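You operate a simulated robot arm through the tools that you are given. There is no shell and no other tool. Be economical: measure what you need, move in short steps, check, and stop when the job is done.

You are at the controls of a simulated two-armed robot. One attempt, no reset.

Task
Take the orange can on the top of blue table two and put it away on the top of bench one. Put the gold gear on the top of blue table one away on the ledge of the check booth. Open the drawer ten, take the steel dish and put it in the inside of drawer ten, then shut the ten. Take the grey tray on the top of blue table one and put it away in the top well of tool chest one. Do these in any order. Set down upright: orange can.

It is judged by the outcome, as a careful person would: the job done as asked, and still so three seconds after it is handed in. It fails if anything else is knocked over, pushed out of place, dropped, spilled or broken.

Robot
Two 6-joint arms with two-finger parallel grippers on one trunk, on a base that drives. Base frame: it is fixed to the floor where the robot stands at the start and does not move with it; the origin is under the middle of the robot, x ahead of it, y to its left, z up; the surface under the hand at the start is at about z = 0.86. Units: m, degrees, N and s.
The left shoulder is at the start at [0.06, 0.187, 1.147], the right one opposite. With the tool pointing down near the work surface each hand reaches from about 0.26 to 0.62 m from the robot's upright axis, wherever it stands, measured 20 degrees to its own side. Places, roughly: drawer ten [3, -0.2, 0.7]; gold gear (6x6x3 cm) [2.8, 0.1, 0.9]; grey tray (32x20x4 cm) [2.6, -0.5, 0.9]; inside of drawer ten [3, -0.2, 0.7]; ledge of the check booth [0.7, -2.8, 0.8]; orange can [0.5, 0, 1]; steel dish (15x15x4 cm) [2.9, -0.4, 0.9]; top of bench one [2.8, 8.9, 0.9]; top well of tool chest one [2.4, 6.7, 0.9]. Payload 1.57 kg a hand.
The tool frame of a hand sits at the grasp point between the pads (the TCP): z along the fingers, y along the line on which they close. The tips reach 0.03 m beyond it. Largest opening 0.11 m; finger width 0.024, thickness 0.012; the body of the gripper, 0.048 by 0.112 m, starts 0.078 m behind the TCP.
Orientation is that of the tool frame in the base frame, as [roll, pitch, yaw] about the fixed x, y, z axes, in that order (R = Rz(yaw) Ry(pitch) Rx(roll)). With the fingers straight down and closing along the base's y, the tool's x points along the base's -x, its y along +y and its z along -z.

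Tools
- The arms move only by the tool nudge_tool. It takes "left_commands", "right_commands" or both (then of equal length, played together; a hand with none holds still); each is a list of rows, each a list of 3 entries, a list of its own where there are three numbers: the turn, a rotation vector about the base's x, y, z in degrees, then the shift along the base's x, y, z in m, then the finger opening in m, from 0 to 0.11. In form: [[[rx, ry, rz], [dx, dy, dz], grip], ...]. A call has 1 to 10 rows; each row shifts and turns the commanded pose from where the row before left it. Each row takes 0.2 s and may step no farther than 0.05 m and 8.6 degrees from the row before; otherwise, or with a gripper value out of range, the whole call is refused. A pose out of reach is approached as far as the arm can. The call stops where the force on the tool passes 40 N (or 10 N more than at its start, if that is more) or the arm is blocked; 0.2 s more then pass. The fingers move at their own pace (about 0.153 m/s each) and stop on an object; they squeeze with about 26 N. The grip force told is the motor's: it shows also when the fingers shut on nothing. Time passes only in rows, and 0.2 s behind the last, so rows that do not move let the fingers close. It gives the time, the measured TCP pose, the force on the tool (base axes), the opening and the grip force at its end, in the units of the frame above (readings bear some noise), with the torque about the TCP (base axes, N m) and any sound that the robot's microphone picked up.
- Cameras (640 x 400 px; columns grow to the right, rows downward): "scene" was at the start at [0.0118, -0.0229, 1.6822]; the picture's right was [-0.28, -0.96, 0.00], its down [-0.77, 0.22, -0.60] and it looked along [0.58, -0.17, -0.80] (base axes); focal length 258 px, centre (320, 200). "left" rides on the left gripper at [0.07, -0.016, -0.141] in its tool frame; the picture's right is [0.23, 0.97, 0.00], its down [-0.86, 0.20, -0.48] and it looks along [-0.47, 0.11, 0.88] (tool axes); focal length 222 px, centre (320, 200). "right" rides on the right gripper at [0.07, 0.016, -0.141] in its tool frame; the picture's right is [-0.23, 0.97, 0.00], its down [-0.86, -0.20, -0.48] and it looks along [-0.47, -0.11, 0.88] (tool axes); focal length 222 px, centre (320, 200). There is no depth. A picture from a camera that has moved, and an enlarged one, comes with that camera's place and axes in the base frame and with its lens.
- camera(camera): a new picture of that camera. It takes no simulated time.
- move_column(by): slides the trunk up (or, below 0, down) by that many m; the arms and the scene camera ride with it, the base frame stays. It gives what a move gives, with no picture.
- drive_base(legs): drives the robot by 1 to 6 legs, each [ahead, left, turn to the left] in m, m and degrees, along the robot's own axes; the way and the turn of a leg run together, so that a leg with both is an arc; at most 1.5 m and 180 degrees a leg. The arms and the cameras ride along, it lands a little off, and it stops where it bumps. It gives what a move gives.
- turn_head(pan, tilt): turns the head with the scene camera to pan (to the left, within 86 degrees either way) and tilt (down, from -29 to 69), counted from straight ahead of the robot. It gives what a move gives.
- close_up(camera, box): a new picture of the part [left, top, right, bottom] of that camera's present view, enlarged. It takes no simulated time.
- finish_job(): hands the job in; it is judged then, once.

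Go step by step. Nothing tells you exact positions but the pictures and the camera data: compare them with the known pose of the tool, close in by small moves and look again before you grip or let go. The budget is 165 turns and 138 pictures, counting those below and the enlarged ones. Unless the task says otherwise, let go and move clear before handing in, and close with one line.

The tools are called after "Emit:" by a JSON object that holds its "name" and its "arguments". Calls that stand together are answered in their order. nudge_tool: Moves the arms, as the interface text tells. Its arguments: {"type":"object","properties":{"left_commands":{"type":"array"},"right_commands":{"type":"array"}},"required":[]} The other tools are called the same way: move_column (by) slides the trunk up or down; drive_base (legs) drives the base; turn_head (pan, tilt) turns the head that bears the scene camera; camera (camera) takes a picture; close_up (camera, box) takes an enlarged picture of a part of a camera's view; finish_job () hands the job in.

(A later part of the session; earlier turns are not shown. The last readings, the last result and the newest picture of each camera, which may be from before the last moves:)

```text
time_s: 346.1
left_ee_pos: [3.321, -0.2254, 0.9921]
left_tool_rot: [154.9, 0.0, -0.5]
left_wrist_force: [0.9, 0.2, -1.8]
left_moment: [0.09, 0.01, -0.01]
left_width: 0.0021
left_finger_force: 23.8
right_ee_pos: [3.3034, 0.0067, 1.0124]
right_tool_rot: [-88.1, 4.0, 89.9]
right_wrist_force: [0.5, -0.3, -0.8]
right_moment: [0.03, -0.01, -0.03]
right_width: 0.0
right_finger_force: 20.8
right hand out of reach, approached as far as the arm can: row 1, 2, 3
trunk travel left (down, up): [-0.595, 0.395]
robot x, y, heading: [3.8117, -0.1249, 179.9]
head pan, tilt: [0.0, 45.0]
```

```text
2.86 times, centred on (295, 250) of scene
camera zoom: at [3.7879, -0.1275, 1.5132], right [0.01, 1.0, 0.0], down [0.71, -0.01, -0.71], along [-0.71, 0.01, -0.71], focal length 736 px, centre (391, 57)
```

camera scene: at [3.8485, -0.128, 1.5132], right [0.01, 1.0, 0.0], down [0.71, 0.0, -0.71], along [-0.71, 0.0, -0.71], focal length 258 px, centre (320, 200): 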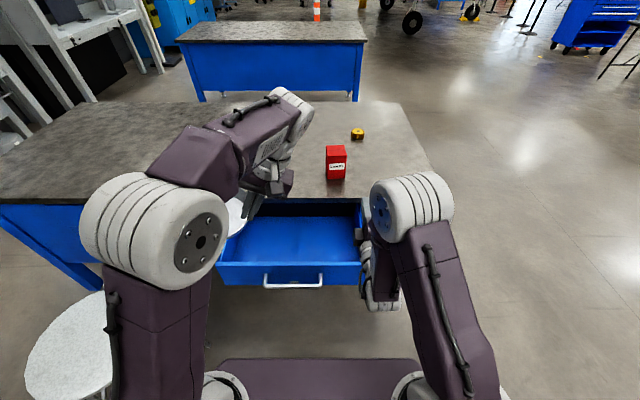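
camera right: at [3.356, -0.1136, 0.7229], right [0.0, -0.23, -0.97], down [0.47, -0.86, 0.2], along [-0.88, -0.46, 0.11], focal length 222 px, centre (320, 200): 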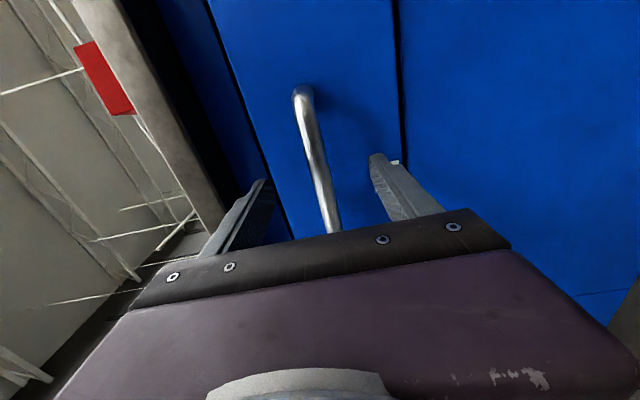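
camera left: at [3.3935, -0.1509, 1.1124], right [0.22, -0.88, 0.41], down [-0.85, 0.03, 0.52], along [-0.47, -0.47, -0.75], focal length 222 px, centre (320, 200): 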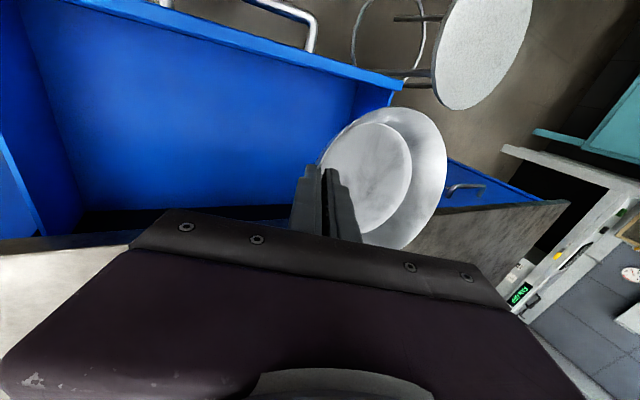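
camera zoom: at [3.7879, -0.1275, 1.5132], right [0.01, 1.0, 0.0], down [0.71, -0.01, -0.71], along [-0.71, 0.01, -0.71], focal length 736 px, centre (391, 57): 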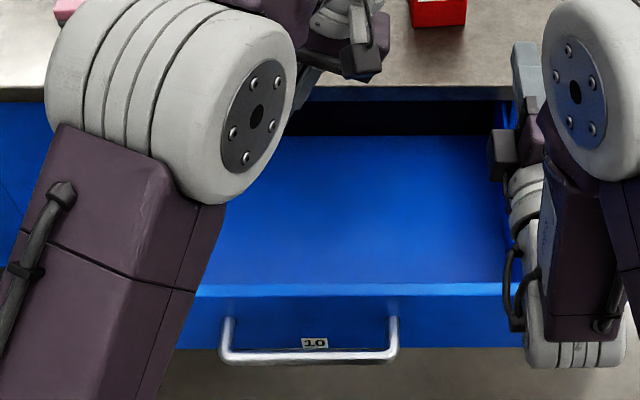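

The dish swung to sit directly −y of the hand, so its centre is near x 3.33; I shift 2 cm deeper and lower it into the drawer to just above the floor.

Emit:
{"name": "nudge_tool", "arguments": {"left_commands": [[[0, 0, 0], [-0.02, 0, 0], 0.0], [[0, 0, 0], [0, 0, -0.03], 0.0], [[0, 0, 0], [0, 0, -0.03], 0.0], [[0, 0, 0], [0, 0, -0.03], 0.0], [[0, 0, 0], [0, 0, -0.03], 0.0], [[0, 0, 0], [0, 0, -0.03], 0.0], [[0, 0, 0], [0, 0, -0.03], 0.0], [[0, 0, 0], [0, 0, 0], 0.0]]}}

Emit:
{"name": "camera", "arguments": {"camera": "left"}}

Emit:
{"name": "close_up", "arguments": {"camera": "scene", "box": [190, 180, 400, 320]}}

```text
time_s: 347.9
left_ee_pos: [3.3028, -0.2238, 0.8098]
left_tool_rot: [154.8, 0.1, -0.5]
left_wrist_force: [-0.1, -0.4, -1.8]
left_moment: [0.12, 0.0, 0.01]
left_width: 0.0022
left_finger_force: 24.1
right_ee_pos: [3.3053, 0.0062, 1.0125]
right_tool_rot: [-88.0, 4.0, 89.9]
right_wrist_force: [-0.2, -0.5, 0.5]
right_moment: [-0.01, -0.01, -0.03]
right_width: 0.0
right_finger_force: 21.1
trunk travel left (down, up): [-0.595, 0.395]
robot x, y, heading: [3.8062, -0.1305, 179.8]
head pan, tilt: [0.0, 45.0]
```

```text
58 pictures are left
camera left: at [3.3747, -0.1485, 0.931], right [0.22, -0.88, 0.41], down [-0.85, 0.03, 0.52], along [-0.47, -0.47, -0.75], focal length 222 px, centre (320, 200)
```

left: 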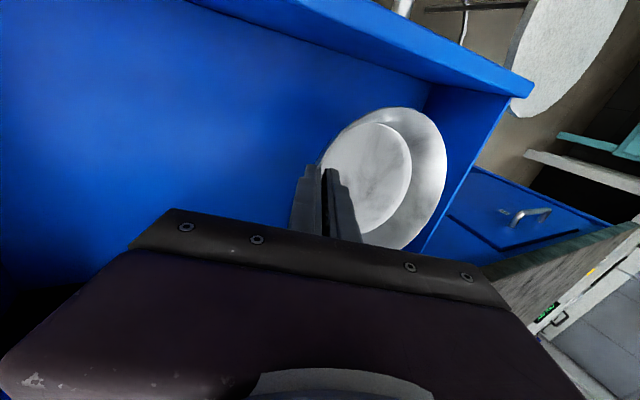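

```text
2.86 times, centred on (295, 250) of scene
camera zoom: at [3.7882, -0.1276, 1.5132], right [0.01, 1.0, 0.0], down [0.71, 0.0, -0.71], along [-0.71, 0.01, -0.71], focal length 736 px, centre (391, 57)
```

zoom: 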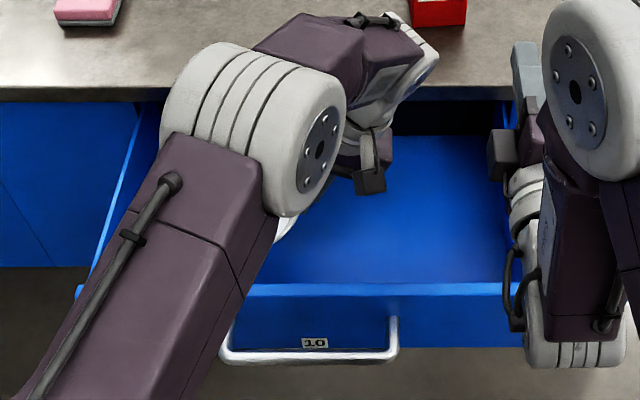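

Emit:
{"name": "nudge_tool", "arguments": {"left_commands": [[[0, 0, 0], [0, 0, -0.02], 0.0], [[0, 0, 0], [0, 0, -0.02], 0.0], [[0, 0, 0], [0, 0, -0.01], 0.0], [[0, 0, 0], [0, 0, 0], 0.0]]}}

Emit:
{"name": "camera", "arguments": {"camera": "left"}}

```text
time_s: 348.9
left_ee_pos: [3.3014, -0.2248, 0.7619]
left_tool_rot: [154.8, 0.1, -0.4]
left_wrist_force: [0.0, 0.7, -2.0]
left_moment: [0.11, -0.01, 0.0]
left_width: 0.0024
left_finger_force: 23.7
right_ee_pos: [3.3031, 0.0076, 1.0113]
right_tool_rot: [-88.1, 4.0, 89.9]
right_wrist_force: [-0.4, 1.6, -0.2]
right_moment: [0.01, 0.0, 0.0]
right_width: 0.0
right_finger_force: 21.2
trunk travel left (down, up): [-0.595, 0.395]
robot x, y, heading: [3.8096, -0.1246, 179.6]
head pan, tilt: [0.0, 45.0]
```

```text
56 pictures are left
camera left: at [3.3742, -0.1505, 0.8815], right [0.22, -0.88, 0.41], down [-0.85, 0.03, 0.52], along [-0.47, -0.47, -0.75], focal length 222 px, centre (320, 200)
```

left: 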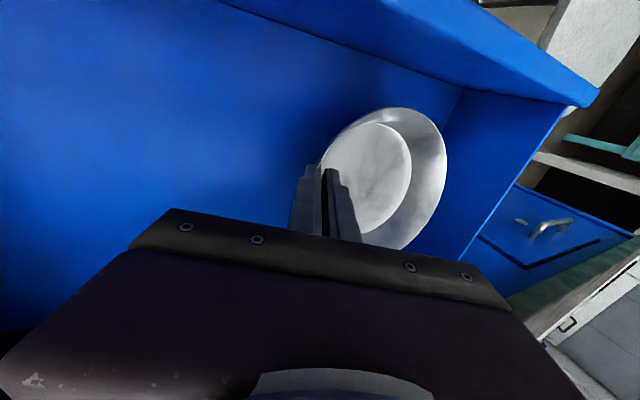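

Emit:
{"name": "nudge_tool", "arguments": {"left_commands": [[[0, 0, 0], [0, 0, -0.01], 0.0], [[0, 0, 0], [0, 0, -0.01], 0.0], [[0, 0, 0], [0, 0, 0], 0.0]]}}

Emit:
{"name": "nudge_tool", "arguments": {"left_commands": [[[0, 0, 0], [0, 0, -0.006], 0.0], [[0, 0, 0], [0, 0, -0.006], 0.0], [[0, 0, 0], [0, 0, 0], 0.0]]}}

Emit:
{"name": "camera", "arguments": {"camera": "left"}}

```text
time_s: 349.7
left_ee_pos: [3.301, -0.2271, 0.7409]
left_tool_rot: [154.8, 0.1, -0.6]
left_wrist_force: [0.3, 0.5, -1.8]
left_moment: [0.16, -0.01, 0.0]
left_width: 0.0025
left_finger_force: 23.9
right_ee_pos: [3.3038, 0.0072, 1.012]
right_tool_rot: [-88.0, 4.0, 89.9]
right_wrist_force: [-0.6, 0.6, -0.1]
right_moment: [0.03, 0.02, 0.0]
right_width: 0.0002
right_finger_force: 20.9
trunk travel left (down, up): [-0.595, 0.395]
robot x, y, heading: [3.8088, -0.1262, 179.8]
head pan, tilt: [0.0, 45.0]
```

```text
time_s: 350.5
left_ee_pos: [3.2998, -0.2261, 0.729]
left_tool_rot: [154.8, 0.1, -0.5]
left_wrist_force: [0.0, 0.9, -2.0]
left_moment: [0.12, -0.04, 0.0]
left_width: 0.0023
left_finger_force: 23.5
right_ee_pos: [3.3047, 0.0065, 1.0115]
right_tool_rot: [-88.1, 4.0, 89.9]
right_wrist_force: [0.8, 1.0, -0.3]
right_moment: [0.0, 0.02, 0.04]
right_width: 0.0
right_finger_force: 21.7
trunk travel left (down, up): [-0.595, 0.395]
robot x, y, heading: [3.8102, -0.127, 179.5]
head pan, tilt: [0.0, 45.0]
```

```text
55 pictures are left
camera left: at [3.372, -0.1515, 0.8499], right [0.22, -0.88, 0.41], down [-0.85, 0.03, 0.52], along [-0.47, -0.47, -0.75], focal length 222 px, centre (320, 200)
```

left: 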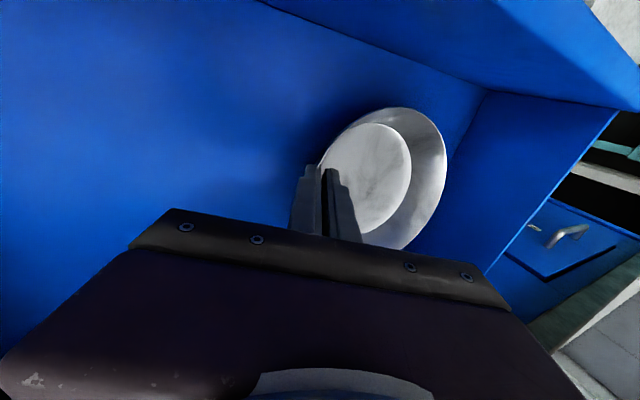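

Emit:
{"name": "nudge_tool", "arguments": {"left_commands": [[[0, 0, 0], [0, 0, -0.006], 0.0], [[0, 0, 0], [0, 0, -0.006], 0.0], [[0, 0, 0], [0, 0, 0], 0.0]]}}

Emit:
{"name": "nudge_tool", "arguments": {"left_commands": [[[0, 0, 0], [0, 0, -0.005], 0.0], [[0, 0, 0], [0, 0, -0.005], 0.0], [[0, 0, 0], [0, 0, 0], 0.0]]}}

Emit:
{"name": "nudge_tool", "arguments": {"left_commands": [[[0, 0, 0], [0, 0, -0.004], 0.0], [[0, 0, 0], [0, 0, -0.004], 0.0], [[0, 0, 0], [0, 0, 0], 0.0]]}}

Emit:
{"name": "camera", "arguments": {"camera": "left"}}

```text
time_s: 351.3
left_ee_pos: [3.3003, -0.2276, 0.7166]
left_tool_rot: [154.8, 0.2, -0.4]
left_wrist_force: [-0.7, -0.8, 18.9]
left_moment: [-0.66, -0.27, -0.12]
left_width: 0.0037
left_finger_force: 24.6
right_ee_pos: [3.306, 0.0063, 1.0142]
right_tool_rot: [-87.8, 4.1, 89.9]
right_wrist_force: [-0.2, -0.4, 0.7]
right_moment: [0.0, 0.01, -0.01]
right_width: 0.0003
right_finger_force: 20.9
trunk travel left (down, up): [-0.595, 0.395]
robot x, y, heading: [3.8083, -0.1253, 179.8]
head pan, tilt: [0.0, 45.0]
```

```text
time_s: 352.1
left_ee_pos: [3.3024, -0.2273, 0.7091]
left_tool_rot: [154.8, 0.2, -0.5]
left_wrist_force: [-0.4, -1.6, 29.0]
left_moment: [-0.97, -0.29, -0.07]
left_width: 0.0074
left_finger_force: 26.0
right_ee_pos: [3.3077, 0.007, 1.0132]
right_tool_rot: [-87.9, 4.1, 89.9]
right_wrist_force: [0.5, -0.4, -0.4]
right_moment: [-0.05, 0.02, -0.01]
right_width: 0.0
right_finger_force: 21.1
trunk travel left (down, up): [-0.595, 0.395]
robot x, y, heading: [3.8104, -0.126, 179.5]
head pan, tilt: [0.0, 45.0]
```

```text
time_s: 352.6
left_ee_pos: [3.3003, -0.23, 0.7073]
left_tool_rot: [154.6, 0.5, -0.5]
left_wrist_force: [0.6, -7.6, 29.8]
left_moment: [-1.1, -0.35, -0.06]
left_width: 0.0067
left_finger_force: 26.0
right_ee_pos: [3.3062, 0.0055, 1.0137]
right_tool_rot: [-87.9, 4.0, 90.0]
right_wrist_force: [-0.6, 0.0, -0.5]
right_moment: [0.03, 0.01, -0.04]
right_width: 0.0
right_finger_force: 21.7
trunk travel left (down, up): [-0.595, 0.395]
robot x, y, heading: [3.812, -0.1264, 179.6]
head pan, tilt: [0.0, 45.0]
stopped in row 2 (left hand): the force on the tool passed its limit at 42 N (the readings are from after the stop); the commanded pose is now the measured one
```

```text
54 pictures are left
camera left: at [3.3732, -0.1539, 0.8279], right [0.22, -0.88, 0.42], down [-0.85, 0.03, 0.53], along [-0.48, -0.47, -0.74], focal length 222 px, centre (320, 200)
```

left: 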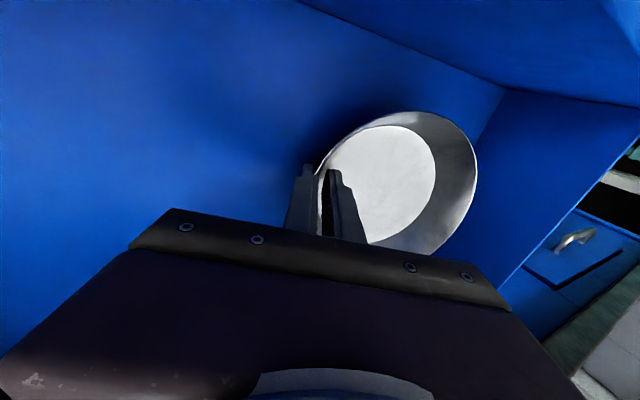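

The dish rests on the drawer floor. I ease off, open a little and withdraw along the tool axis.

Emit:
{"name": "nudge_tool", "arguments": {"left_commands": [[[0, 0, 0], [0, 0, 0.006], 0.0], [[0, 0, 0], [0, 0, 0], 0.02], [[0, 0, 0], [0, 0.002, 0.004], 0.03], [[0, 0, 0], [0, 0.008, 0.018], 0.03], [[0, 0, 0], [0, 0.008, 0.018], 0.03], [[0, 0, 0], [0, 0.012, 0.027], 0.03], [[0, 0, 0], [0, 0, 0.04], 0.03], [[0, 0, 0], [0, 0, 0.04], 0.03], [[0, 0, 0], [0, 0, 0.04], 0.03], [[0, 0, 0], [0, -0.03, 0.04], 0.03]]}}

Emit:
{"name": "camera", "arguments": {"camera": "scene"}}

Emit:
{"name": "camera", "arguments": {"camera": "left"}}

```text
time_s: 354.8
left_ee_pos: [3.3017, -0.2295, 0.9404]
left_tool_rot: [154.8, 0.2, -0.5]
left_wrist_force: [0.0, 0.5, 0.2]
left_moment: [0.02, 0.0, -0.03]
left_width: 0.0302
left_finger_force: 0.0
right_ee_pos: [3.3037, 0.0052, 1.0131]
right_tool_rot: [-88.0, 4.0, 89.9]
right_wrist_force: [1.5, -1.0, -0.6]
right_moment: [0.03, 0.01, -0.01]
right_width: 0.0002
right_finger_force: 21.5
trunk travel left (down, up): [-0.595, 0.395]
robot x, y, heading: [3.8096, -0.1227, 179.7]
head pan, tilt: [0.0, 45.0]
```

```text
53 pictures are left
camera scene: at [3.789, -0.1294, 1.5131], right [0.01, 1.0, 0.0], down [0.71, 0.0, -0.71], along [-0.71, 0.01, -0.71], focal length 258 px, centre (320, 200)
```

scene: 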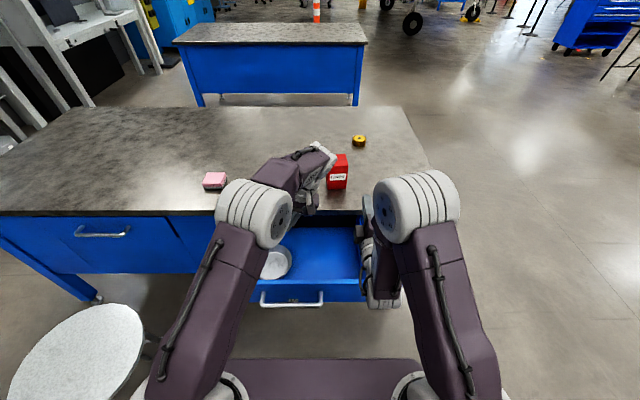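

```text
52 pictures are left
camera left: at [3.374, -0.1544, 1.061], right [0.22, -0.88, 0.41], down [-0.85, 0.03, 0.52], along [-0.47, -0.47, -0.75], focal length 222 px, centre (320, 200)
```

left: 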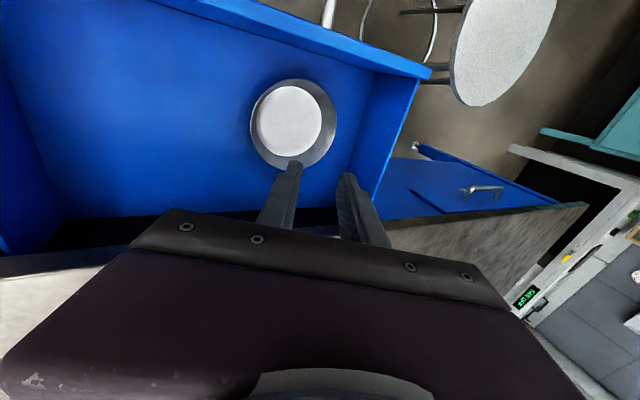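

The dish sits flat in drawer ten. I lift the left hand away and back off so the right hand can come down in front of the drawer.

Emit:
{"name": "nudge_tool", "arguments": {"left_commands": [[[0, 0, 0], [0.02, -0.02, 0.03], 0.03], [[0, 0, 0], [0.03, -0.02, 0.03], 0.03], [[0, 0, 0], [0.03, -0.02, 0.03], 0.03], [[8.4, 0, 0], [0.03, -0.02, 0.02], 0.03], [[8.4, 0, 0], [0, -0.02, 0.02], 0.03], [[8.2, 0, 0], [0, -0.02, 0], 0.03]]}}

Emit:
{"name": "drive_base", "arguments": {"legs": [[-0.18, 0, 0]]}}

Emit:
{"name": "nudge_tool", "arguments": {"right_commands": [[[0, 0, 0], [0.02, -0.02, 0], 0.0], [[0, 0, 0], [0.01, -0.03, -0.02], 0.0], [[0, 0, 0], [0, -0.03, -0.03], 0.0], [[0, 0, 0], [0, -0.03, -0.035], 0.0], [[0, 0, 0], [0, -0.03, -0.035], 0.0], [[0, 0, 0], [0, -0.03, -0.035], 0.0], [[0, 0, 0], [0, -0.03, -0.035], 0.0], [[0, 0, 0], [0, 0, -0.03], 0.0], [[0, 0, 0], [0, 0, 0], 0.0]]}}

Emit:
{"name": "camera", "arguments": {"camera": "scene"}}

```text
time_s: 356.2
left_ee_pos: [3.4096, -0.3496, 1.0665]
left_tool_rot: [179.9, 0.4, -0.4]
left_wrist_force: [-0.8, -0.1, 0.5]
left_moment: [0.01, -0.01, 0.03]
left_width: 0.0299
left_finger_force: 0.1
right_ee_pos: [3.3032, 0.0055, 1.0126]
right_tool_rot: [-88.0, 4.1, 89.8]
right_wrist_force: [-0.2, 0.4, 0.0]
right_moment: [-0.02, 0.01, -0.01]
right_width: 0.0001
right_finger_force: 20.9
trunk travel left (down, up): [-0.595, 0.395]
robot x, y, heading: [3.8128, -0.1235, 179.6]
head pan, tilt: [0.0, 45.0]
```

```text
time_s: 357.7
left_ee_pos: [3.5821, -0.3483, 1.0662]
left_tool_rot: [179.7, 0.4, -0.5]
left_wrist_force: [-0.3, 0.2, 0.8]
left_moment: [-0.02, 0.02, -0.01]
left_width: 0.0299
left_finger_force: 0.1
right_ee_pos: [3.4776, 0.0065, 1.0114]
right_tool_rot: [-88.0, 4.0, 89.7]
right_wrist_force: [0.9, 0.6, -0.4]
right_moment: [0.01, -0.01, 0.01]
right_width: 0.0001
right_finger_force: 21.0
trunk travel left (down, up): [-0.595, 0.395]
robot x, y, heading: [3.984, -0.1304, 179.3]
head pan, tilt: [0.0, 45.0]
```

```text
time_s: 359.7
left_ee_pos: [3.5813, -0.3487, 1.0666]
left_tool_rot: [179.7, 0.4, -0.5]
left_wrist_force: [-0.9, 1.3, -0.2]
left_moment: [0.01, -0.01, -0.01]
left_width: 0.0302
left_finger_force: 0.0
right_ee_pos: [3.4986, -0.1991, 0.7921]
right_tool_rot: [-88.0, 4.0, 89.7]
right_wrist_force: [-0.2, 0.8, 0.3]
right_moment: [-0.01, -0.02, -0.01]
right_width: 0.0001
right_finger_force: 21.2
right hand out of reach, approached as far as the arm can: row 1
trunk travel left (down, up): [-0.595, 0.395]
robot x, y, heading: [3.984, -0.1296, 179.3]
head pan, tilt: [0.0, 45.0]
```

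```text
51 pictures are left
camera scene: at [3.9616, -0.1294, 1.5132], right [0.01, 1.0, 0.0], down [0.71, -0.01, -0.71], along [-0.71, 0.01, -0.71], focal length 258 px, centre (320, 200)
```

scene: 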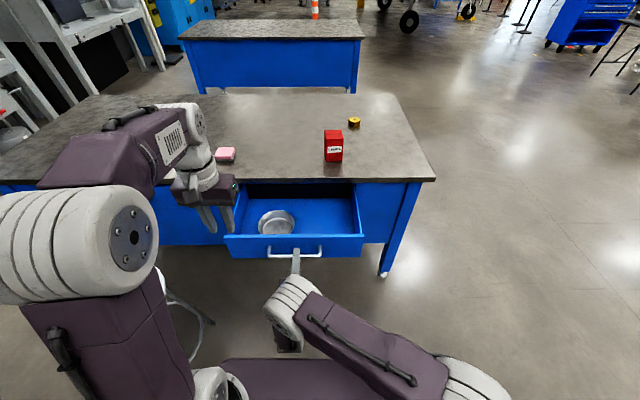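

I lower slightly to push above the handle bar, then drive ahead to push the drawer in.

Emit:
{"name": "nudge_tool", "arguments": {"right_commands": [[[0, 0, 0], [0, -0.015, -0.01], 0.0], [[0, 0, 0], [0, 0, -0.007], 0.0], [[0, 0, 0], [0, 0, 0], 0.0]]}}

Emit:
{"name": "drive_base", "arguments": {"legs": [[0.2, 0, 0]]}}

Emit:
{"name": "close_up", "arguments": {"camera": "scene", "box": [180, 160, 420, 330]}}

```text
time_s: 360.5
left_ee_pos: [3.5836, -0.3495, 1.0665]
left_tool_rot: [179.8, 0.3, -0.6]
left_wrist_force: [0.0, -0.4, -0.1]
left_moment: [-0.02, -0.02, -0.02]
left_width: 0.0301
left_finger_force: 0.1
right_ee_pos: [3.4978, -0.2123, 0.7747]
right_tool_rot: [-88.0, 4.0, 89.6]
right_wrist_force: [0.4, -0.1, 0.3]
right_moment: [0.04, -0.01, -0.03]
right_width: 0.0001
right_finger_force: 21.0
trunk travel left (down, up): [-0.595, 0.395]
robot x, y, heading: [3.9776, -0.1275, 179.4]
head pan, tilt: [0.0, 45.0]
```

```text
time_s: 362.1
left_ee_pos: [3.3775, -0.3448, 1.0659]
left_tool_rot: [179.7, 0.3, -0.7]
left_wrist_force: [-0.1, 0.4, -0.9]
left_moment: [0.03, -0.05, -0.03]
left_width: 0.0298
left_finger_force: 0.1
right_ee_pos: [3.2935, -0.208, 0.7747]
right_tool_rot: [-88.1, 4.1, 89.5]
right_wrist_force: [-0.4, 0.3, -0.7]
right_moment: [0.01, 0.03, -0.03]
right_width: 0.0
right_finger_force: 21.0
trunk travel left (down, up): [-0.595, 0.395]
robot x, y, heading: [3.7759, -0.1247, 179.2]
head pan, tilt: [0.0, 45.0]
```

```text
2.35 times, centred on (300, 245) of scene
camera zoom: at [3.7565, -0.1266, 1.5132], right [0.01, 1.0, 0.0], down [0.71, -0.01, -0.71], along [-0.71, 0.01, -0.71], focal length 606 px, centre (367, 94)
```

zoom: 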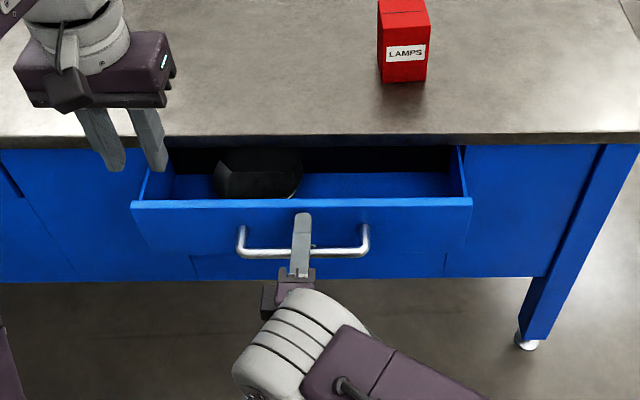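

The drawer slides in. I push the remainder: 7 cm by driving, then the last bit by arm until it stops.

Emit:
{"name": "drive_base", "arguments": {"legs": [[0.07, 0, 0]]}}

Emit:
{"name": "nudge_tool", "arguments": {"right_commands": [[[0, 0, 0], [-0.01, 0, 0], 0.0], [[0, 0, 0], [-0.01, 0, 0], 0.0], [[0, 0, 0], [-0.01, 0, 0], 0.0], [[0, 0, 0], [-0.01, 0, 0], 0.0], [[0, 0, 0], [-0.01, 0, 0], 0.0]]}}

Emit:
{"name": "close_up", "arguments": {"camera": "scene", "box": [180, 160, 420, 330]}}

```text
time_s: 363.1
left_ee_pos: [3.3056, -0.344, 1.0657]
left_tool_rot: [179.6, 0.4, -0.7]
left_wrist_force: [0.0, -0.1, 0.4]
left_moment: [0.0, -0.06, 0.03]
left_width: 0.0299
left_finger_force: 0.0
right_ee_pos: [3.2217, -0.2084, 0.7744]
right_tool_rot: [-88.2, 4.0, 89.5]
right_wrist_force: [0.0, -0.4, -0.6]
right_moment: [0.0, -0.02, -0.01]
right_width: 0.0002
right_finger_force: 21.4
trunk travel left (down, up): [-0.595, 0.395]
robot x, y, heading: [3.7092, -0.1253, 179.3]
head pan, tilt: [0.0, 45.0]
```

```text
time_s: 364.4
left_ee_pos: [3.3124, -0.3438, 1.068]
left_tool_rot: [179.7, 0.7, -0.8]
left_wrist_force: [0.2, 0.4, -0.1]
left_moment: [0.0, 0.03, 0.02]
left_width: 0.0299
left_finger_force: 0.1
right_ee_pos: [3.1796, -0.207, 0.7742]
right_tool_rot: [-88.0, 3.5, 89.6]
right_wrist_force: [24.9, 3.7, 9.5]
right_moment: [0.08, 0.07, -0.06]
right_width: 0.0
right_finger_force: 21.2
trunk travel left (down, up): [-0.595, 0.395]
robot x, y, heading: [3.7119, -0.1235, 179.5]
head pan, tilt: [0.0, 45.0]
stopped in row 5 (right hand): the force on the tool passed its limit at 51 N (the readings are from after the stop); the commanded pose is now the measured one
```

```text
2.35 times, centred on (300, 245) of scene
camera zoom: at [3.6945, -0.1239, 1.5136], right [0.01, 1.0, 0.0], down [0.7, -0.01, -0.71], along [-0.71, 0.01, -0.7], focal length 606 px, centre (367, 94)
```

zoom: 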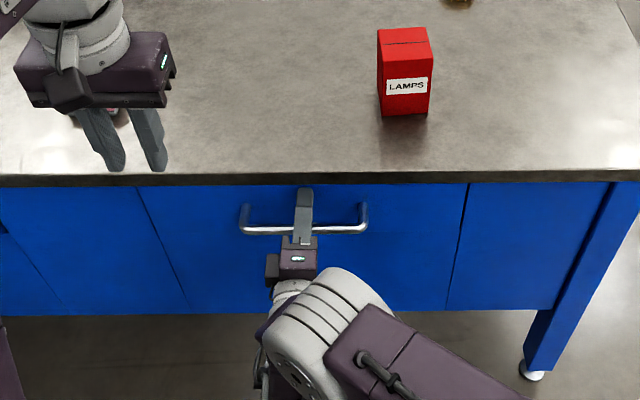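

The drawer is fully shut. I withdraw the right hand straight back, then reverse and check.

Emit:
{"name": "nudge_tool", "arguments": {"right_commands": [[[0, 0, 0], [0.02, 0, 0], 0.0], [[0, 0, 0], [0.03, 0, 0], 0.0], [[0, 0, 0], [0.03, 0, 0], 0.0], [[0, 0, 0], [0, 0, 0], 0.0]]}}

Emit:
{"name": "drive_base", "arguments": {"legs": [[-0.2, -0.03, 0]]}}

Emit:
{"name": "nudge_tool", "arguments": {"right_commands": [[[0, 0, 0], [-0.01, 0.03, 0.03], 0.0], [[0, 0, 0], [-0.01, 0.03, 0.035], 0.0], [[0, 0, 0], [-0.01, 0.03, 0.035], 0.0], [[0, 0, 0], [-0.01, 0.03, 0.035], 0.0], [[0, 0, 0], [0, 0.03, 0.035], 0.0], [[0, 0, 0], [0, 0.03, 0.035], 0.0], [[-4.6, -4.6, -4.6], [0, 0, 0.03], 0.05], [[-4.6, -4.6, -4.6], [0, 0, 0], 0.11], [[-4.6, -4.6, -4.6], [0, 0, 0], 0.11], [[-4.6, -4.6, -4.6], [0, 0, 0], 0.11]]}}

Emit:
{"name": "camera", "arguments": {"camera": "scene"}}

```text
time_s: 365.4
left_ee_pos: [3.3069, -0.3439, 1.0659]
left_tool_rot: [179.7, 0.4, -0.7]
left_wrist_force: [0.1, 0.0, 0.6]
left_moment: [-0.01, -0.02, -0.01]
left_width: 0.0301
left_finger_force: 0.2
right_ee_pos: [3.2562, -0.2081, 0.7733]
right_tool_rot: [-88.4, 3.7, 89.7]
right_wrist_force: [0.3, -0.3, 0.3]
right_moment: [-0.01, 0.03, 0.02]
right_width: 0.0
right_finger_force: 21.1
trunk travel left (down, up): [-0.595, 0.395]
robot x, y, heading: [3.708, -0.1239, 179.1]
head pan, tilt: [0.0, 45.0]
```

```text
time_s: 367.1
left_ee_pos: [3.5061, -0.3173, 1.0668]
left_tool_rot: [179.8, 0.4, -0.6]
left_wrist_force: [1.2, -0.3, 1.2]
left_moment: [0.01, 0.04, 0.03]
left_width: 0.0299
left_finger_force: 0.0
right_ee_pos: [3.4544, -0.181, 0.7746]
right_tool_rot: [-88.4, 3.7, 89.6]
right_wrist_force: [0.2, -0.1, 0.2]
right_moment: [0.01, -0.01, 0.02]
right_width: 0.0001
right_finger_force: 21.2
trunk travel left (down, up): [-0.595, 0.395]
robot x, y, heading: [3.9067, -0.0953, 179.4]
head pan, tilt: [0.0, 45.0]
```

```text
time_s: 369.2
left_ee_pos: [3.5062, -0.3169, 1.0668]
left_tool_rot: [179.6, 0.4, -0.7]
left_wrist_force: [-0.1, 0.2, 0.3]
left_moment: [-0.01, -0.01, -0.01]
left_width: 0.03
left_finger_force: 0.1
right_ee_pos: [3.415, 0.0005, 1.0082]
right_tool_rot: [-110.5, 18.2, 66.8]
right_wrist_force: [-0.3, -0.4, -0.4]
right_moment: [0.02, -0.03, -0.01]
right_width: 0.11
right_finger_force: 0.1
trunk travel left (down, up): [-0.595, 0.395]
robot x, y, heading: [3.9064, -0.0979, 179.3]
head pan, tilt: [0.0, 45.0]
```

```text
48 pictures are left
camera scene: at [3.8854, -0.0987, 1.5132], right [0.01, 1.0, 0.0], down [0.71, -0.01, -0.71], along [-0.71, 0.01, -0.71], focal length 258 px, centre (320, 200)
```

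scene: 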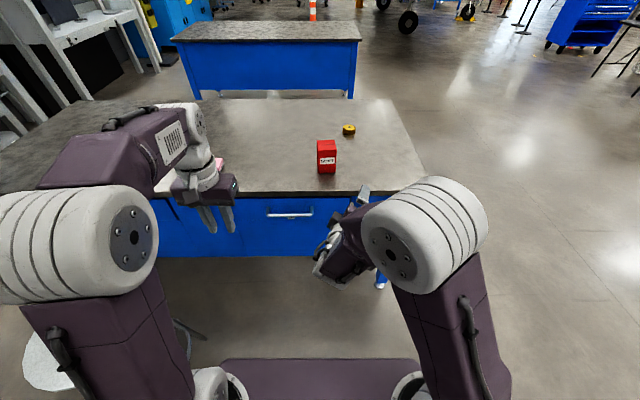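

Drawer ten is shut and the rest undisturbed. I restore the right hand, raise the trunk, and drive round to the table's left end for the gear.

Emit:
{"name": "nudge_tool", "arguments": {"left_commands": [[[0, 0, 0], [0, 0, 0.0], 0.05], [[0, 0, 0], [0, 0, 0], 0.08], [[0, 0, 0], [0, 0, 0], 0.11], [[0, 0, 0], [0, 0, 0], 0.11], [[0, 0, 0], [0, 0, 0], 0.11], [[0, 0, 0], [0, 0, 0], 0.11], [[0, 0, 0], [0, 0, 0], 0.11], [[0, 0, 0], [0, 0, 0], 0.11], [[0, 0, 0], [0, 0, 0], 0.11], [[0, 0, 0], [0, 0, 0], 0.11]], "right_commands": [[[-4.6, -4.6, -4.6], [0, 0, 0], 0.11], [[-4.6, -4.6, -4.6], [0, 0, 0], 0.11], [[-4.6, -4.6, -4.6], [0, 0, 0], 0.11], [[-4.6, -4.6, -4.6], [0, 0, 0], 0.11], [[-4.6, -4.6, -4.6], [0, 0, 0], 0.11], [[-4.6, -4.6, -4.6], [0, 0, 0], 0.11], [[-4.6, -4.6, -4.6], [0, 0, 0], 0.11], [[-4.6, -4.6, -4.6], [0.03, 0, 0], 0.11], [[-4.6, -4.6, -4.6], [0.03, 0, 0], 0.11], [[-4.6, -4.6, -4.6], [0.03, 0, 0], 0.11]]}}

Emit:
{"name": "move_column", "arguments": {"by": 0.18}}

Emit:
{"name": "drive_base", "arguments": {"legs": [[0, -1.1, 0], [1.12, 0, 0], [0, 0, 91]]}}

Emit:
{"name": "camera", "arguments": {"camera": "scene"}}

```text
time_s: 371.4
left_ee_pos: [3.5064, -0.3161, 1.0671]
left_tool_rot: [179.7, 0.4, -0.7]
left_wrist_force: [0.0, 0.2, -0.6]
left_moment: [-0.02, 0.01, 0.0]
left_width: 0.1101
left_finger_force: 0.1
right_ee_pos: [3.5038, -0.002, 1.0077]
right_tool_rot: [-173.7, 4.6, 1.4]
right_wrist_force: [0.5, 0.7, 0.1]
right_moment: [0.0, 0.0, 0.04]
right_width: 0.1104
right_finger_force: 0.1
trunk travel left (down, up): [-0.595, 0.395]
robot x, y, heading: [3.9067, -0.0912, 179.3]
head pan, tilt: [0.0, 45.0]
```

```text
time_s: 373.4
left_ee_pos: [3.5055, -0.3182, 1.2476]
left_tool_rot: [179.8, 0.4, -0.7]
left_wrist_force: [-0.1, 0.2, 0.2]
left_moment: [0.01, 0.02, 0.0]
left_width: 0.11
left_finger_force: 0.1
right_ee_pos: [3.5043, -0.0023, 1.1882]
right_tool_rot: [-173.6, 4.6, 1.4]
right_wrist_force: [0.5, 0.7, 0.2]
right_moment: [0.01, 0.0, -0.02]
right_width: 0.1101
right_finger_force: 0.0
trunk travel left (down, up): [-0.775, 0.215]
robot x, y, heading: [3.9096, -0.0975, 179.4]
head pan, tilt: [0.0, 45.0]
```

```text
time_s: 388.2
left_ee_pos: [3.0468, 0.6113, 1.2466]
left_tool_rot: [179.7, 0.4, 91.5]
left_wrist_force: [1.1, -0.5, 0.6]
left_moment: [0.01, -0.02, 0.01]
left_width: 0.1102
left_finger_force: 0.1
right_ee_pos: [2.7322, 0.5993, 1.1884]
right_tool_rot: [-173.5, 4.5, 93.6]
right_wrist_force: [-0.9, -1.2, -0.8]
right_moment: [0.04, 0.01, 0.0]
right_width: 0.1102
right_finger_force: 0.1
trunk travel left (down, up): [-0.775, 0.215]
robot x, y, heading: [2.8065, 1.0055, -88.5]
head pan, tilt: [0.0, 45.0]
```

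```text
47 pictures are left
camera scene: at [2.8114, 0.9801, 1.6932], right [-1.0, -0.03, 0.0], down [-0.02, 0.71, -0.71], along [0.02, -0.71, -0.71], focal length 258 px, centre (320, 200)
```

scene: 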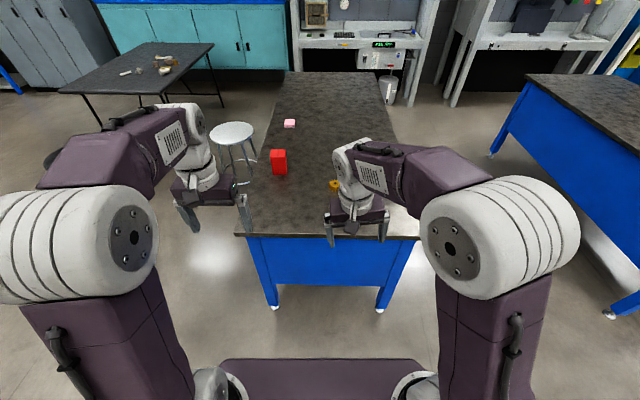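

The gear is at about (2.766, 0.052). I close in, level the right hand and bring it over the gear.

Emit:
{"name": "drive_base", "arguments": {"legs": [[0, 0, -1.5], [0.36, 0.05, 0]]}}

Emit:
{"name": "nudge_tool", "arguments": {"right_commands": [[[4.9, -6.2, 0], [0, 0, 0], 0.11], [[0, 0, 0], [0, -0.03, 0], 0.11], [[0, 0, 0], [0, -0.03, 0], 0.11], [[0, 0, 0], [0, 0, 0], 0.11]]}}

Emit:
{"name": "camera", "arguments": {"camera": "right"}}

Emit:
{"name": "camera", "arguments": {"camera": "scene"}}

```text
time_s: 390.9
left_ee_pos: [3.0905, 0.2553, 1.2481]
left_tool_rot: [179.7, 0.4, 90.2]
left_wrist_force: [0.4, -0.6, -0.6]
left_moment: [-0.02, -0.01, 0.0]
left_width: 0.11
left_finger_force: 0.0
right_ee_pos: [2.7732, 0.2476, 1.1883]
right_tool_rot: [-173.6, 4.7, 92.3]
right_wrist_force: [0.7, 0.8, -0.1]
right_moment: [0.0, -0.03, -0.03]
right_width: 0.1101
right_finger_force: 0.0
trunk travel left (down, up): [-0.775, 0.215]
robot x, y, heading: [2.8624, 0.6525, -89.9]
head pan, tilt: [0.0, 45.0]
```

```text
time_s: 391.9
left_ee_pos: [3.0895, 0.2547, 1.2473]
left_tool_rot: [179.6, 0.3, 90.4]
left_wrist_force: [-0.5, 0.3, -0.2]
left_moment: [0.04, -0.03, -0.02]
left_width: 0.1099
left_finger_force: 0.1
right_ee_pos: [2.7739, 0.1877, 1.1875]
right_tool_rot: [179.9, 0.0, 92.1]
right_wrist_force: [-0.5, 0.6, 0.7]
right_moment: [-0.06, -0.03, 0.01]
right_width: 0.11
right_finger_force: 0.0
trunk travel left (down, up): [-0.775, 0.215]
robot x, y, heading: [2.8618, 0.6534, -89.9]
head pan, tilt: [0.0, 45.0]
```

```text
46 pictures are left
camera right: at [2.788, 0.2582, 1.3298], right [0.98, -0.19, 0.0], down [-0.17, -0.86, 0.48], along [-0.09, -0.47, -0.88], focal length 222 px, centre (320, 200)
```

right: 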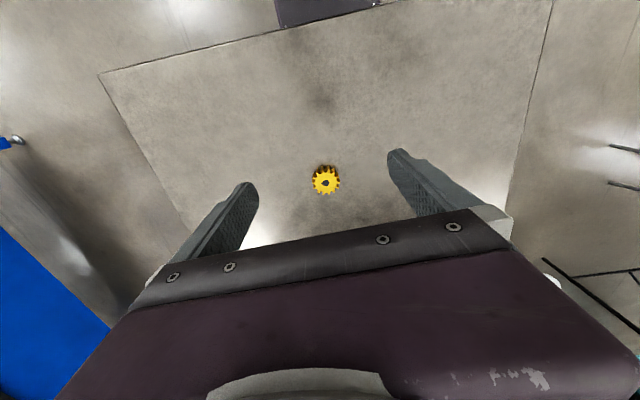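

```text
45 pictures are left
camera scene: at [2.8621, 0.6284, 1.6932], right [-1.0, 0.0, 0.0], down [0.0, 0.71, -0.71], along [0.0, -0.71, -0.71], focal length 258 px, centre (320, 200)
```

scene: 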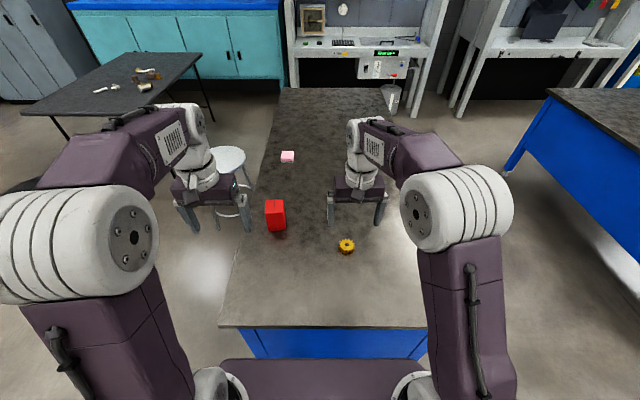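

Gear top is at (2.765, 0.065). I move over it and go down to just above.

Emit:
{"name": "nudge_tool", "arguments": {"right_commands": [[[0, 0, 0], [-0.003, -0.04, 0], 0.11], [[0, 0, 0], [-0.003, -0.04, 0], 0.11], [[0, 0, 0], [-0.003, -0.042, 0], 0.11], [[0, 0, 0], [0, 0, -0.045], 0.11], [[0, 0, 0], [0, 0, -0.045], 0.11], [[0, 0, 0], [0, 0, -0.045], 0.11], [[0, 0, 0], [0, 0, -0.045], 0.11], [[0, 0, 0], [0, 0, -0.045], 0.11], [[0, 0, 0], [0, 0, 0], 0.11]]}}

Emit:
{"name": "camera", "arguments": {"camera": "right"}}

```text
time_s: 393.9
left_ee_pos: [3.0902, 0.2542, 1.246]
left_tool_rot: [179.6, 0.4, 90.2]
left_wrist_force: [0.4, -0.1, -1.3]
left_moment: [0.0, 0.02, 0.0]
left_width: 0.11
left_finger_force: 0.1
right_ee_pos: [2.7629, 0.0835, 0.958]
right_tool_rot: [180.0, 0.0, 92.2]
right_wrist_force: [0.1, 0.1, -0.8]
right_moment: [-0.02, 0.01, 0.01]
right_width: 0.1099
right_finger_force: 0.0
right hand out of reach, approached as far as the arm can: row 3
trunk travel left (down, up): [-0.775, 0.215]
robot x, y, heading: [2.8602, 0.6507, -90.0]
head pan, tilt: [0.0, 45.0]
```

```text
44 pictures are left
camera right: at [2.7773, 0.1541, 1.1001], right [0.98, -0.19, 0.0], down [-0.17, -0.86, 0.48], along [-0.09, -0.47, -0.88], focal length 222 px, centre (320, 200)
```

right: 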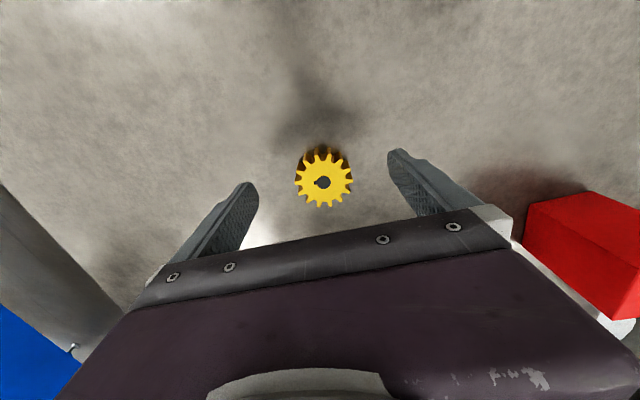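

Emit:
{"name": "nudge_tool", "arguments": {"right_commands": [[[0, 0, 0], [0, -0.01, -0.02], 0.11], [[0, 0, 0], [0, -0.011, -0.02], 0.11], [[0, 0, 0], [0, 0, -0.01], 0.11], [[0, 0, 0], [0, 0, 0], 0.11]]}}

Emit:
{"name": "camera", "arguments": {"camera": "right"}}

```text
time_s: 394.9
left_ee_pos: [3.0888, 0.2542, 1.2466]
left_tool_rot: [179.7, 0.3, 90.4]
left_wrist_force: [0.2, -0.3, 0.4]
left_moment: [0.0, -0.01, 0.01]
left_width: 0.1099
left_finger_force: 0.1
right_ee_pos: [2.7613, 0.0656, 0.9095]
right_tool_rot: [-179.9, 0.1, 92.2]
right_wrist_force: [-0.7, -0.6, 0.5]
right_moment: [0.0, 0.02, 0.02]
right_width: 0.11
right_finger_force: 0.1
right hand out of reach, approached as far as the arm can: row 3
trunk travel left (down, up): [-0.775, 0.215]
robot x, y, heading: [2.8612, 0.6517, -89.9]
head pan, tilt: [0.0, 45.0]
```

```text
43 pictures are left
camera right: at [2.7758, 0.1359, 1.0514], right [0.98, -0.19, 0.0], down [-0.17, -0.86, 0.48], along [-0.09, -0.47, -0.88], focal length 222 px, centre (320, 200)
```

right: 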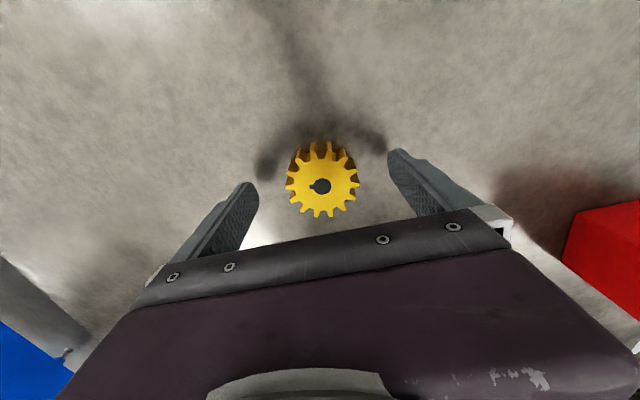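

Emit:
{"name": "nudge_tool", "arguments": {"right_commands": [[[0, 0, 0], [0, 0.002, -0.007], 0.11], [[0, 0, 0], [0, 0.001, -0.006], 0.11], [[0, 0, 0], [0, 0, 0], 0.08], [[0, 0, 0], [0, 0, 0], 0.05], [[0, 0, 0], [0, 0, 0], 0.03], [[0, 0, 0], [0, 0, 0], 0.03]]}}

Emit:
{"name": "camera", "arguments": {"camera": "right"}}

```text
time_s: 396.3
left_ee_pos: [3.0906, 0.2539, 1.2456]
left_tool_rot: [179.7, 0.4, 90.3]
left_wrist_force: [-0.2, 0.0, -0.9]
left_moment: [-0.02, 0.01, -0.03]
left_width: 0.1099
left_finger_force: 0.0
right_ee_pos: [2.7615, 0.0697, 0.8947]
right_tool_rot: [180.0, 0.0, 92.1]
right_wrist_force: [0.7, -0.9, 0.4]
right_moment: [-0.07, 0.02, 0.04]
right_width: 0.0584
right_finger_force: 26.1
trunk travel left (down, up): [-0.775, 0.215]
robot x, y, heading: [2.8605, 0.6519, -89.7]
head pan, tilt: [0.0, 45.0]
```

```text
42 pictures are left
camera right: at [2.7757, 0.1406, 1.0368], right [0.98, -0.19, 0.0], down [-0.17, -0.86, 0.48], along [-0.09, -0.47, -0.88], focal length 222 px, centre (320, 200)
```

right: 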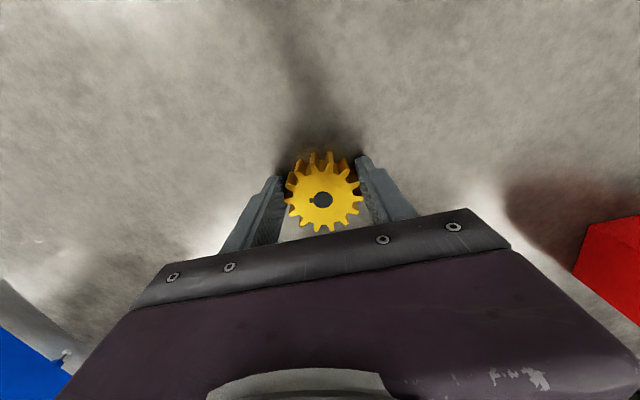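

The gear is gripped (58 mm). I lift it and pull it in.

Emit:
{"name": "nudge_tool", "arguments": {"right_commands": [[[0, 0, 0], [0, 0, 0.02], 0.03], [[0, 0, 0], [0, 0.01, 0.04], 0.03], [[0, 0, 0], [0, 0.02, 0.04], 0.03], [[0, 0, 0], [0, 0.03, 0.04], 0.03], [[0, 0, 0], [0, 0.03, 0.04], 0.03], [[0, 0, 0], [0, 0.03, 0.04], 0.03], [[0, 0, 0], [0, 0.03, 0.04], 0.03], [[0, 0, 0], [0, 0, 0], 0.03]]}}

Emit:
{"name": "camera", "arguments": {"camera": "right"}}

```text
time_s: 398.1
left_ee_pos: [3.0891, 0.2519, 1.2459]
left_tool_rot: [179.6, 0.3, 90.3]
left_wrist_force: [1.8, -0.3, 0.7]
left_moment: [0.0, 0.02, 0.0]
left_width: 0.11
left_finger_force: 0.0
right_ee_pos: [2.7595, 0.2171, 1.1533]
right_tool_rot: [-179.9, -0.1, 92.2]
right_wrist_force: [0.9, -0.9, -4.3]
right_moment: [0.06, 0.0, 0.01]
right_width: 0.0586
right_finger_force: 25.6
trunk travel left (down, up): [-0.775, 0.215]
robot x, y, heading: [2.8601, 0.652, -89.6]
head pan, tilt: [0.0, 45.0]
```

```text
41 pictures are left
camera right: at [2.774, 0.2874, 1.295], right [0.98, -0.19, 0.0], down [-0.17, -0.86, 0.48], along [-0.09, -0.47, -0.88], focal length 222 px, centre (320, 200)
```

right: 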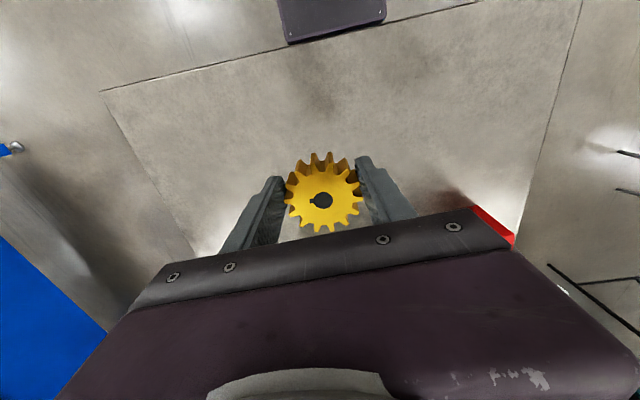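

The gear is held. I drive out and down the gap between the two tables toward the check booth.

Emit:
{"name": "drive_base", "arguments": {"legs": [[-0.35, 0, 0], [0, -1.1, 0]]}}

Emit:
{"name": "turn_head", "arguments": {"pan": -15, "tilt": 25}}

Emit:
{"name": "camera", "arguments": {"camera": "scene"}}

```text
time_s: 405.6
left_ee_pos: [1.9811, 0.5977, 1.2459]
left_tool_rot: [179.7, 0.3, 90.1]
left_wrist_force: [0.3, -0.4, 0.0]
left_moment: [0.0, 0.03, -0.02]
left_width: 0.1099
left_finger_force: 0.0
right_ee_pos: [1.6521, 0.5629, 1.154]
right_tool_rot: [180.0, -0.1, 91.9]
right_wrist_force: [-0.9, -0.5, -5.0]
right_moment: [0.06, 0.02, -0.01]
right_width: 0.0584
right_finger_force: 26.0
trunk travel left (down, up): [-0.775, 0.215]
robot x, y, heading: [1.7567, 0.9965, -89.7]
head pan, tilt: [0.0, 45.0]
```

```text
time_s: 406.4
left_ee_pos: [1.9816, 0.5977, 1.2459]
left_tool_rot: [179.6, 0.3, 90.2]
left_wrist_force: [-0.3, -0.3, 0.9]
left_moment: [0.01, 0.0, 0.01]
left_width: 0.1099
left_finger_force: 0.2
right_ee_pos: [1.6507, 0.5633, 1.1533]
right_tool_rot: [179.9, 0.0, 91.9]
right_wrist_force: [-0.2, 0.3, -3.9]
right_moment: [0.06, -0.02, 0.03]
right_width: 0.0584
right_finger_force: 26.5
trunk travel left (down, up): [-0.775, 0.215]
robot x, y, heading: [1.7539, 0.9946, -90.1]
head pan, tilt: [-15.0, 25.0]
```

```text
40 pictures are left
camera scene: at [1.7311, 0.9633, 1.7237], right [-0.97, 0.26, 0.0], down [0.11, 0.41, -0.91], along [-0.23, -0.88, -0.42], focal length 258 px, centre (320, 200)
```

scene: 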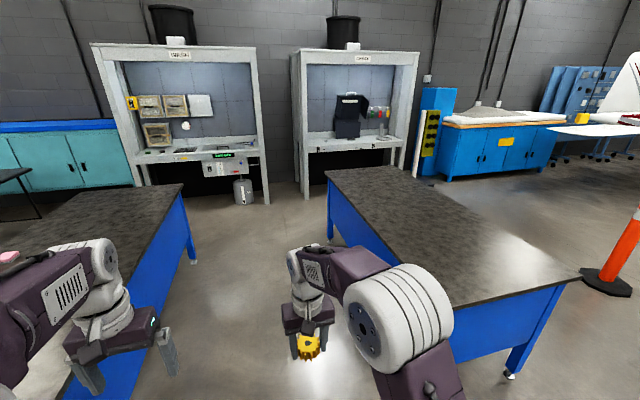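

Table two ends at y≈-1.58, so the lane at x≈1.7 is clear. I drive down it and look at the check booth's ledge.

Emit:
{"name": "drive_base", "arguments": {"legs": [[0, -0.06, 0], [1.4, 0, 0], [1.35, 0, 0]]}}

Emit:
{"name": "turn_head", "arguments": {"pan": -45, "tilt": 30}}

Emit:
{"name": "camera", "arguments": {"camera": "scene"}}

```text
time_s: 420.1
left_ee_pos: [1.9414, -2.0854, 1.2472]
left_tool_rot: [179.7, 0.4, 91.1]
left_wrist_force: [0.6, -0.4, -0.1]
left_moment: [0.0, -0.04, -0.02]
left_width: 0.1099
left_finger_force: 0.1
right_ee_pos: [1.6118, -2.1241, 1.1541]
right_tool_rot: [180.0, 0.0, 92.8]
right_wrist_force: [0.3, -0.5, -5.3]
right_moment: [0.03, 0.01, -0.01]
right_width: 0.0585
right_finger_force: 26.1
trunk travel left (down, up): [-0.775, 0.215]
robot x, y, heading: [1.7084, -1.693, -89.0]
head pan, tilt: [-15.0, 25.0]
```

```text
time_s: 421.0
left_ee_pos: [1.9413, -2.0844, 1.2466]
left_tool_rot: [179.7, 0.3, 91.0]
left_wrist_force: [0.2, -0.3, -0.1]
left_moment: [0.0, -0.01, 0.0]
left_width: 0.1097
left_finger_force: 0.0
right_ee_pos: [1.6126, -2.125, 1.1539]
right_tool_rot: [-180.0, -0.1, 92.9]
right_wrist_force: [-0.1, 0.3, -4.3]
right_moment: [0.05, -0.01, -0.02]
right_width: 0.0589
right_finger_force: 26.4
trunk travel left (down, up): [-0.775, 0.215]
robot x, y, heading: [1.707, -1.689, -89.1]
head pan, tilt: [-45.0, 30.0]
```

```text
39 pictures are left
camera scene: at [1.6455, -1.6993, 1.7158], right [-0.72, 0.69, 0.0], down [0.35, 0.36, -0.87], along [-0.6, -0.62, -0.5], focal length 258 px, centre (320, 200)
```

scene: 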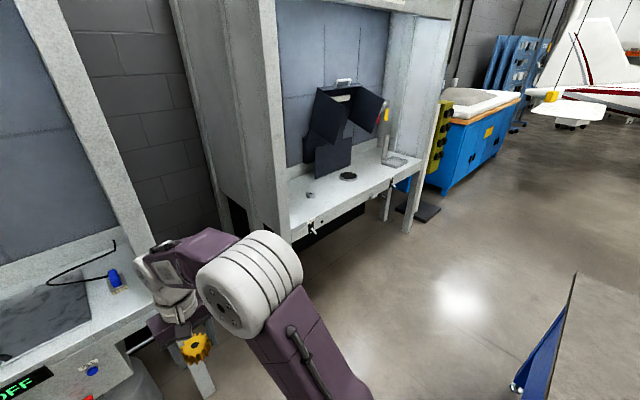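

Emit:
{"name": "close_up", "arguments": {"camera": "scene", "box": [270, 80, 450, 240]}}

```text
2.50 times, centred on (360, 160) of scene
camera zoom: at [1.6455, -1.6993, 1.7158], right [-0.72, 0.69, 0.0], down [0.35, 0.36, -0.87], along [-0.6, -0.62, -0.5], focal length 644 px, centre (220, 300)
```

zoom: 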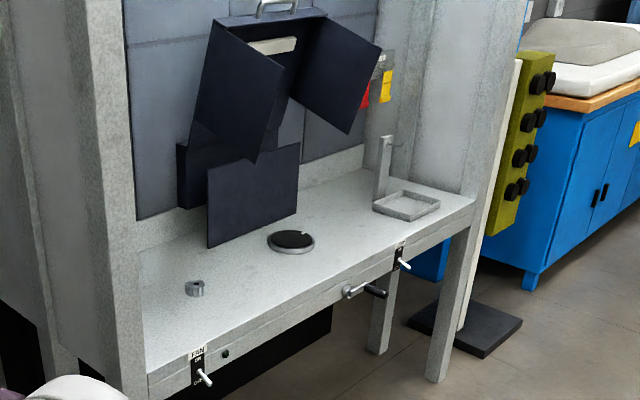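

The ledge front edge is at y≈-2.69 with a nut near (0.56, -2.93) and a dial near (0.1, -2.95). I'll set the gear around (0.35, -2.81); I drive to stand in front of that.

Emit:
{"name": "drive_base", "arguments": {"legs": [[0, 0, -0.9], [0.36, 0, 0], [0, -1.25, 0]]}}

Emit:
{"name": "turn_head", "arguments": {"pan": 0, "tilt": 45}}

Emit:
{"name": "camera", "arguments": {"camera": "scene"}}

```text
time_s: 429.5
left_ee_pos: [0.698, -2.4503, 1.247]
left_tool_rot: [179.8, 0.3, 90.3]
left_wrist_force: [-0.5, 0.3, 0.5]
left_moment: [-0.03, -0.01, -0.01]
left_width: 0.11
left_finger_force: 0.1
right_ee_pos: [0.3697, -2.4867, 1.153]
right_tool_rot: [180.0, -0.1, 92.2]
right_wrist_force: [0.7, 0.8, -4.6]
right_moment: [0.06, 0.02, 0.03]
right_width: 0.0584
right_finger_force: 25.5
trunk travel left (down, up): [-0.775, 0.215]
robot x, y, heading: [0.4663, -2.0507, -89.7]
head pan, tilt: [-45.0, 30.0]
```

```text
time_s: 430.6
left_ee_pos: [0.698, -2.4506, 1.2456]
left_tool_rot: [179.7, 0.3, 90.3]
left_wrist_force: [-0.4, 0.4, -0.6]
left_moment: [0.01, 0.01, -0.03]
left_width: 0.11
left_finger_force: 0.1
right_ee_pos: [0.3684, -2.4872, 1.1519]
right_tool_rot: [-179.9, -0.1, 92.2]
right_wrist_force: [-0.1, -0.4, -4.3]
right_moment: [0.08, 0.01, 0.02]
right_width: 0.0585
right_finger_force: 26.3
trunk travel left (down, up): [-0.775, 0.215]
robot x, y, heading: [0.4703, -2.0547, -89.6]
head pan, tilt: [0.0, 45.0]
```

```text
37 pictures are left
camera scene: at [0.4705, -2.078, 1.6932], right [-1.0, 0.0, 0.0], down [0.0, 0.71, -0.71], along [0.0, -0.71, -0.71], focal length 258 px, centre (320, 200)
```

scene: 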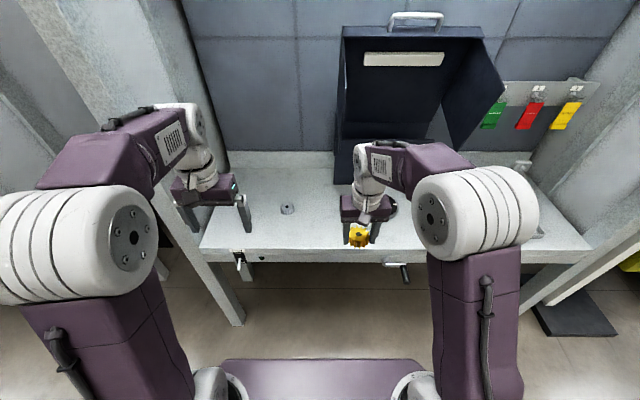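

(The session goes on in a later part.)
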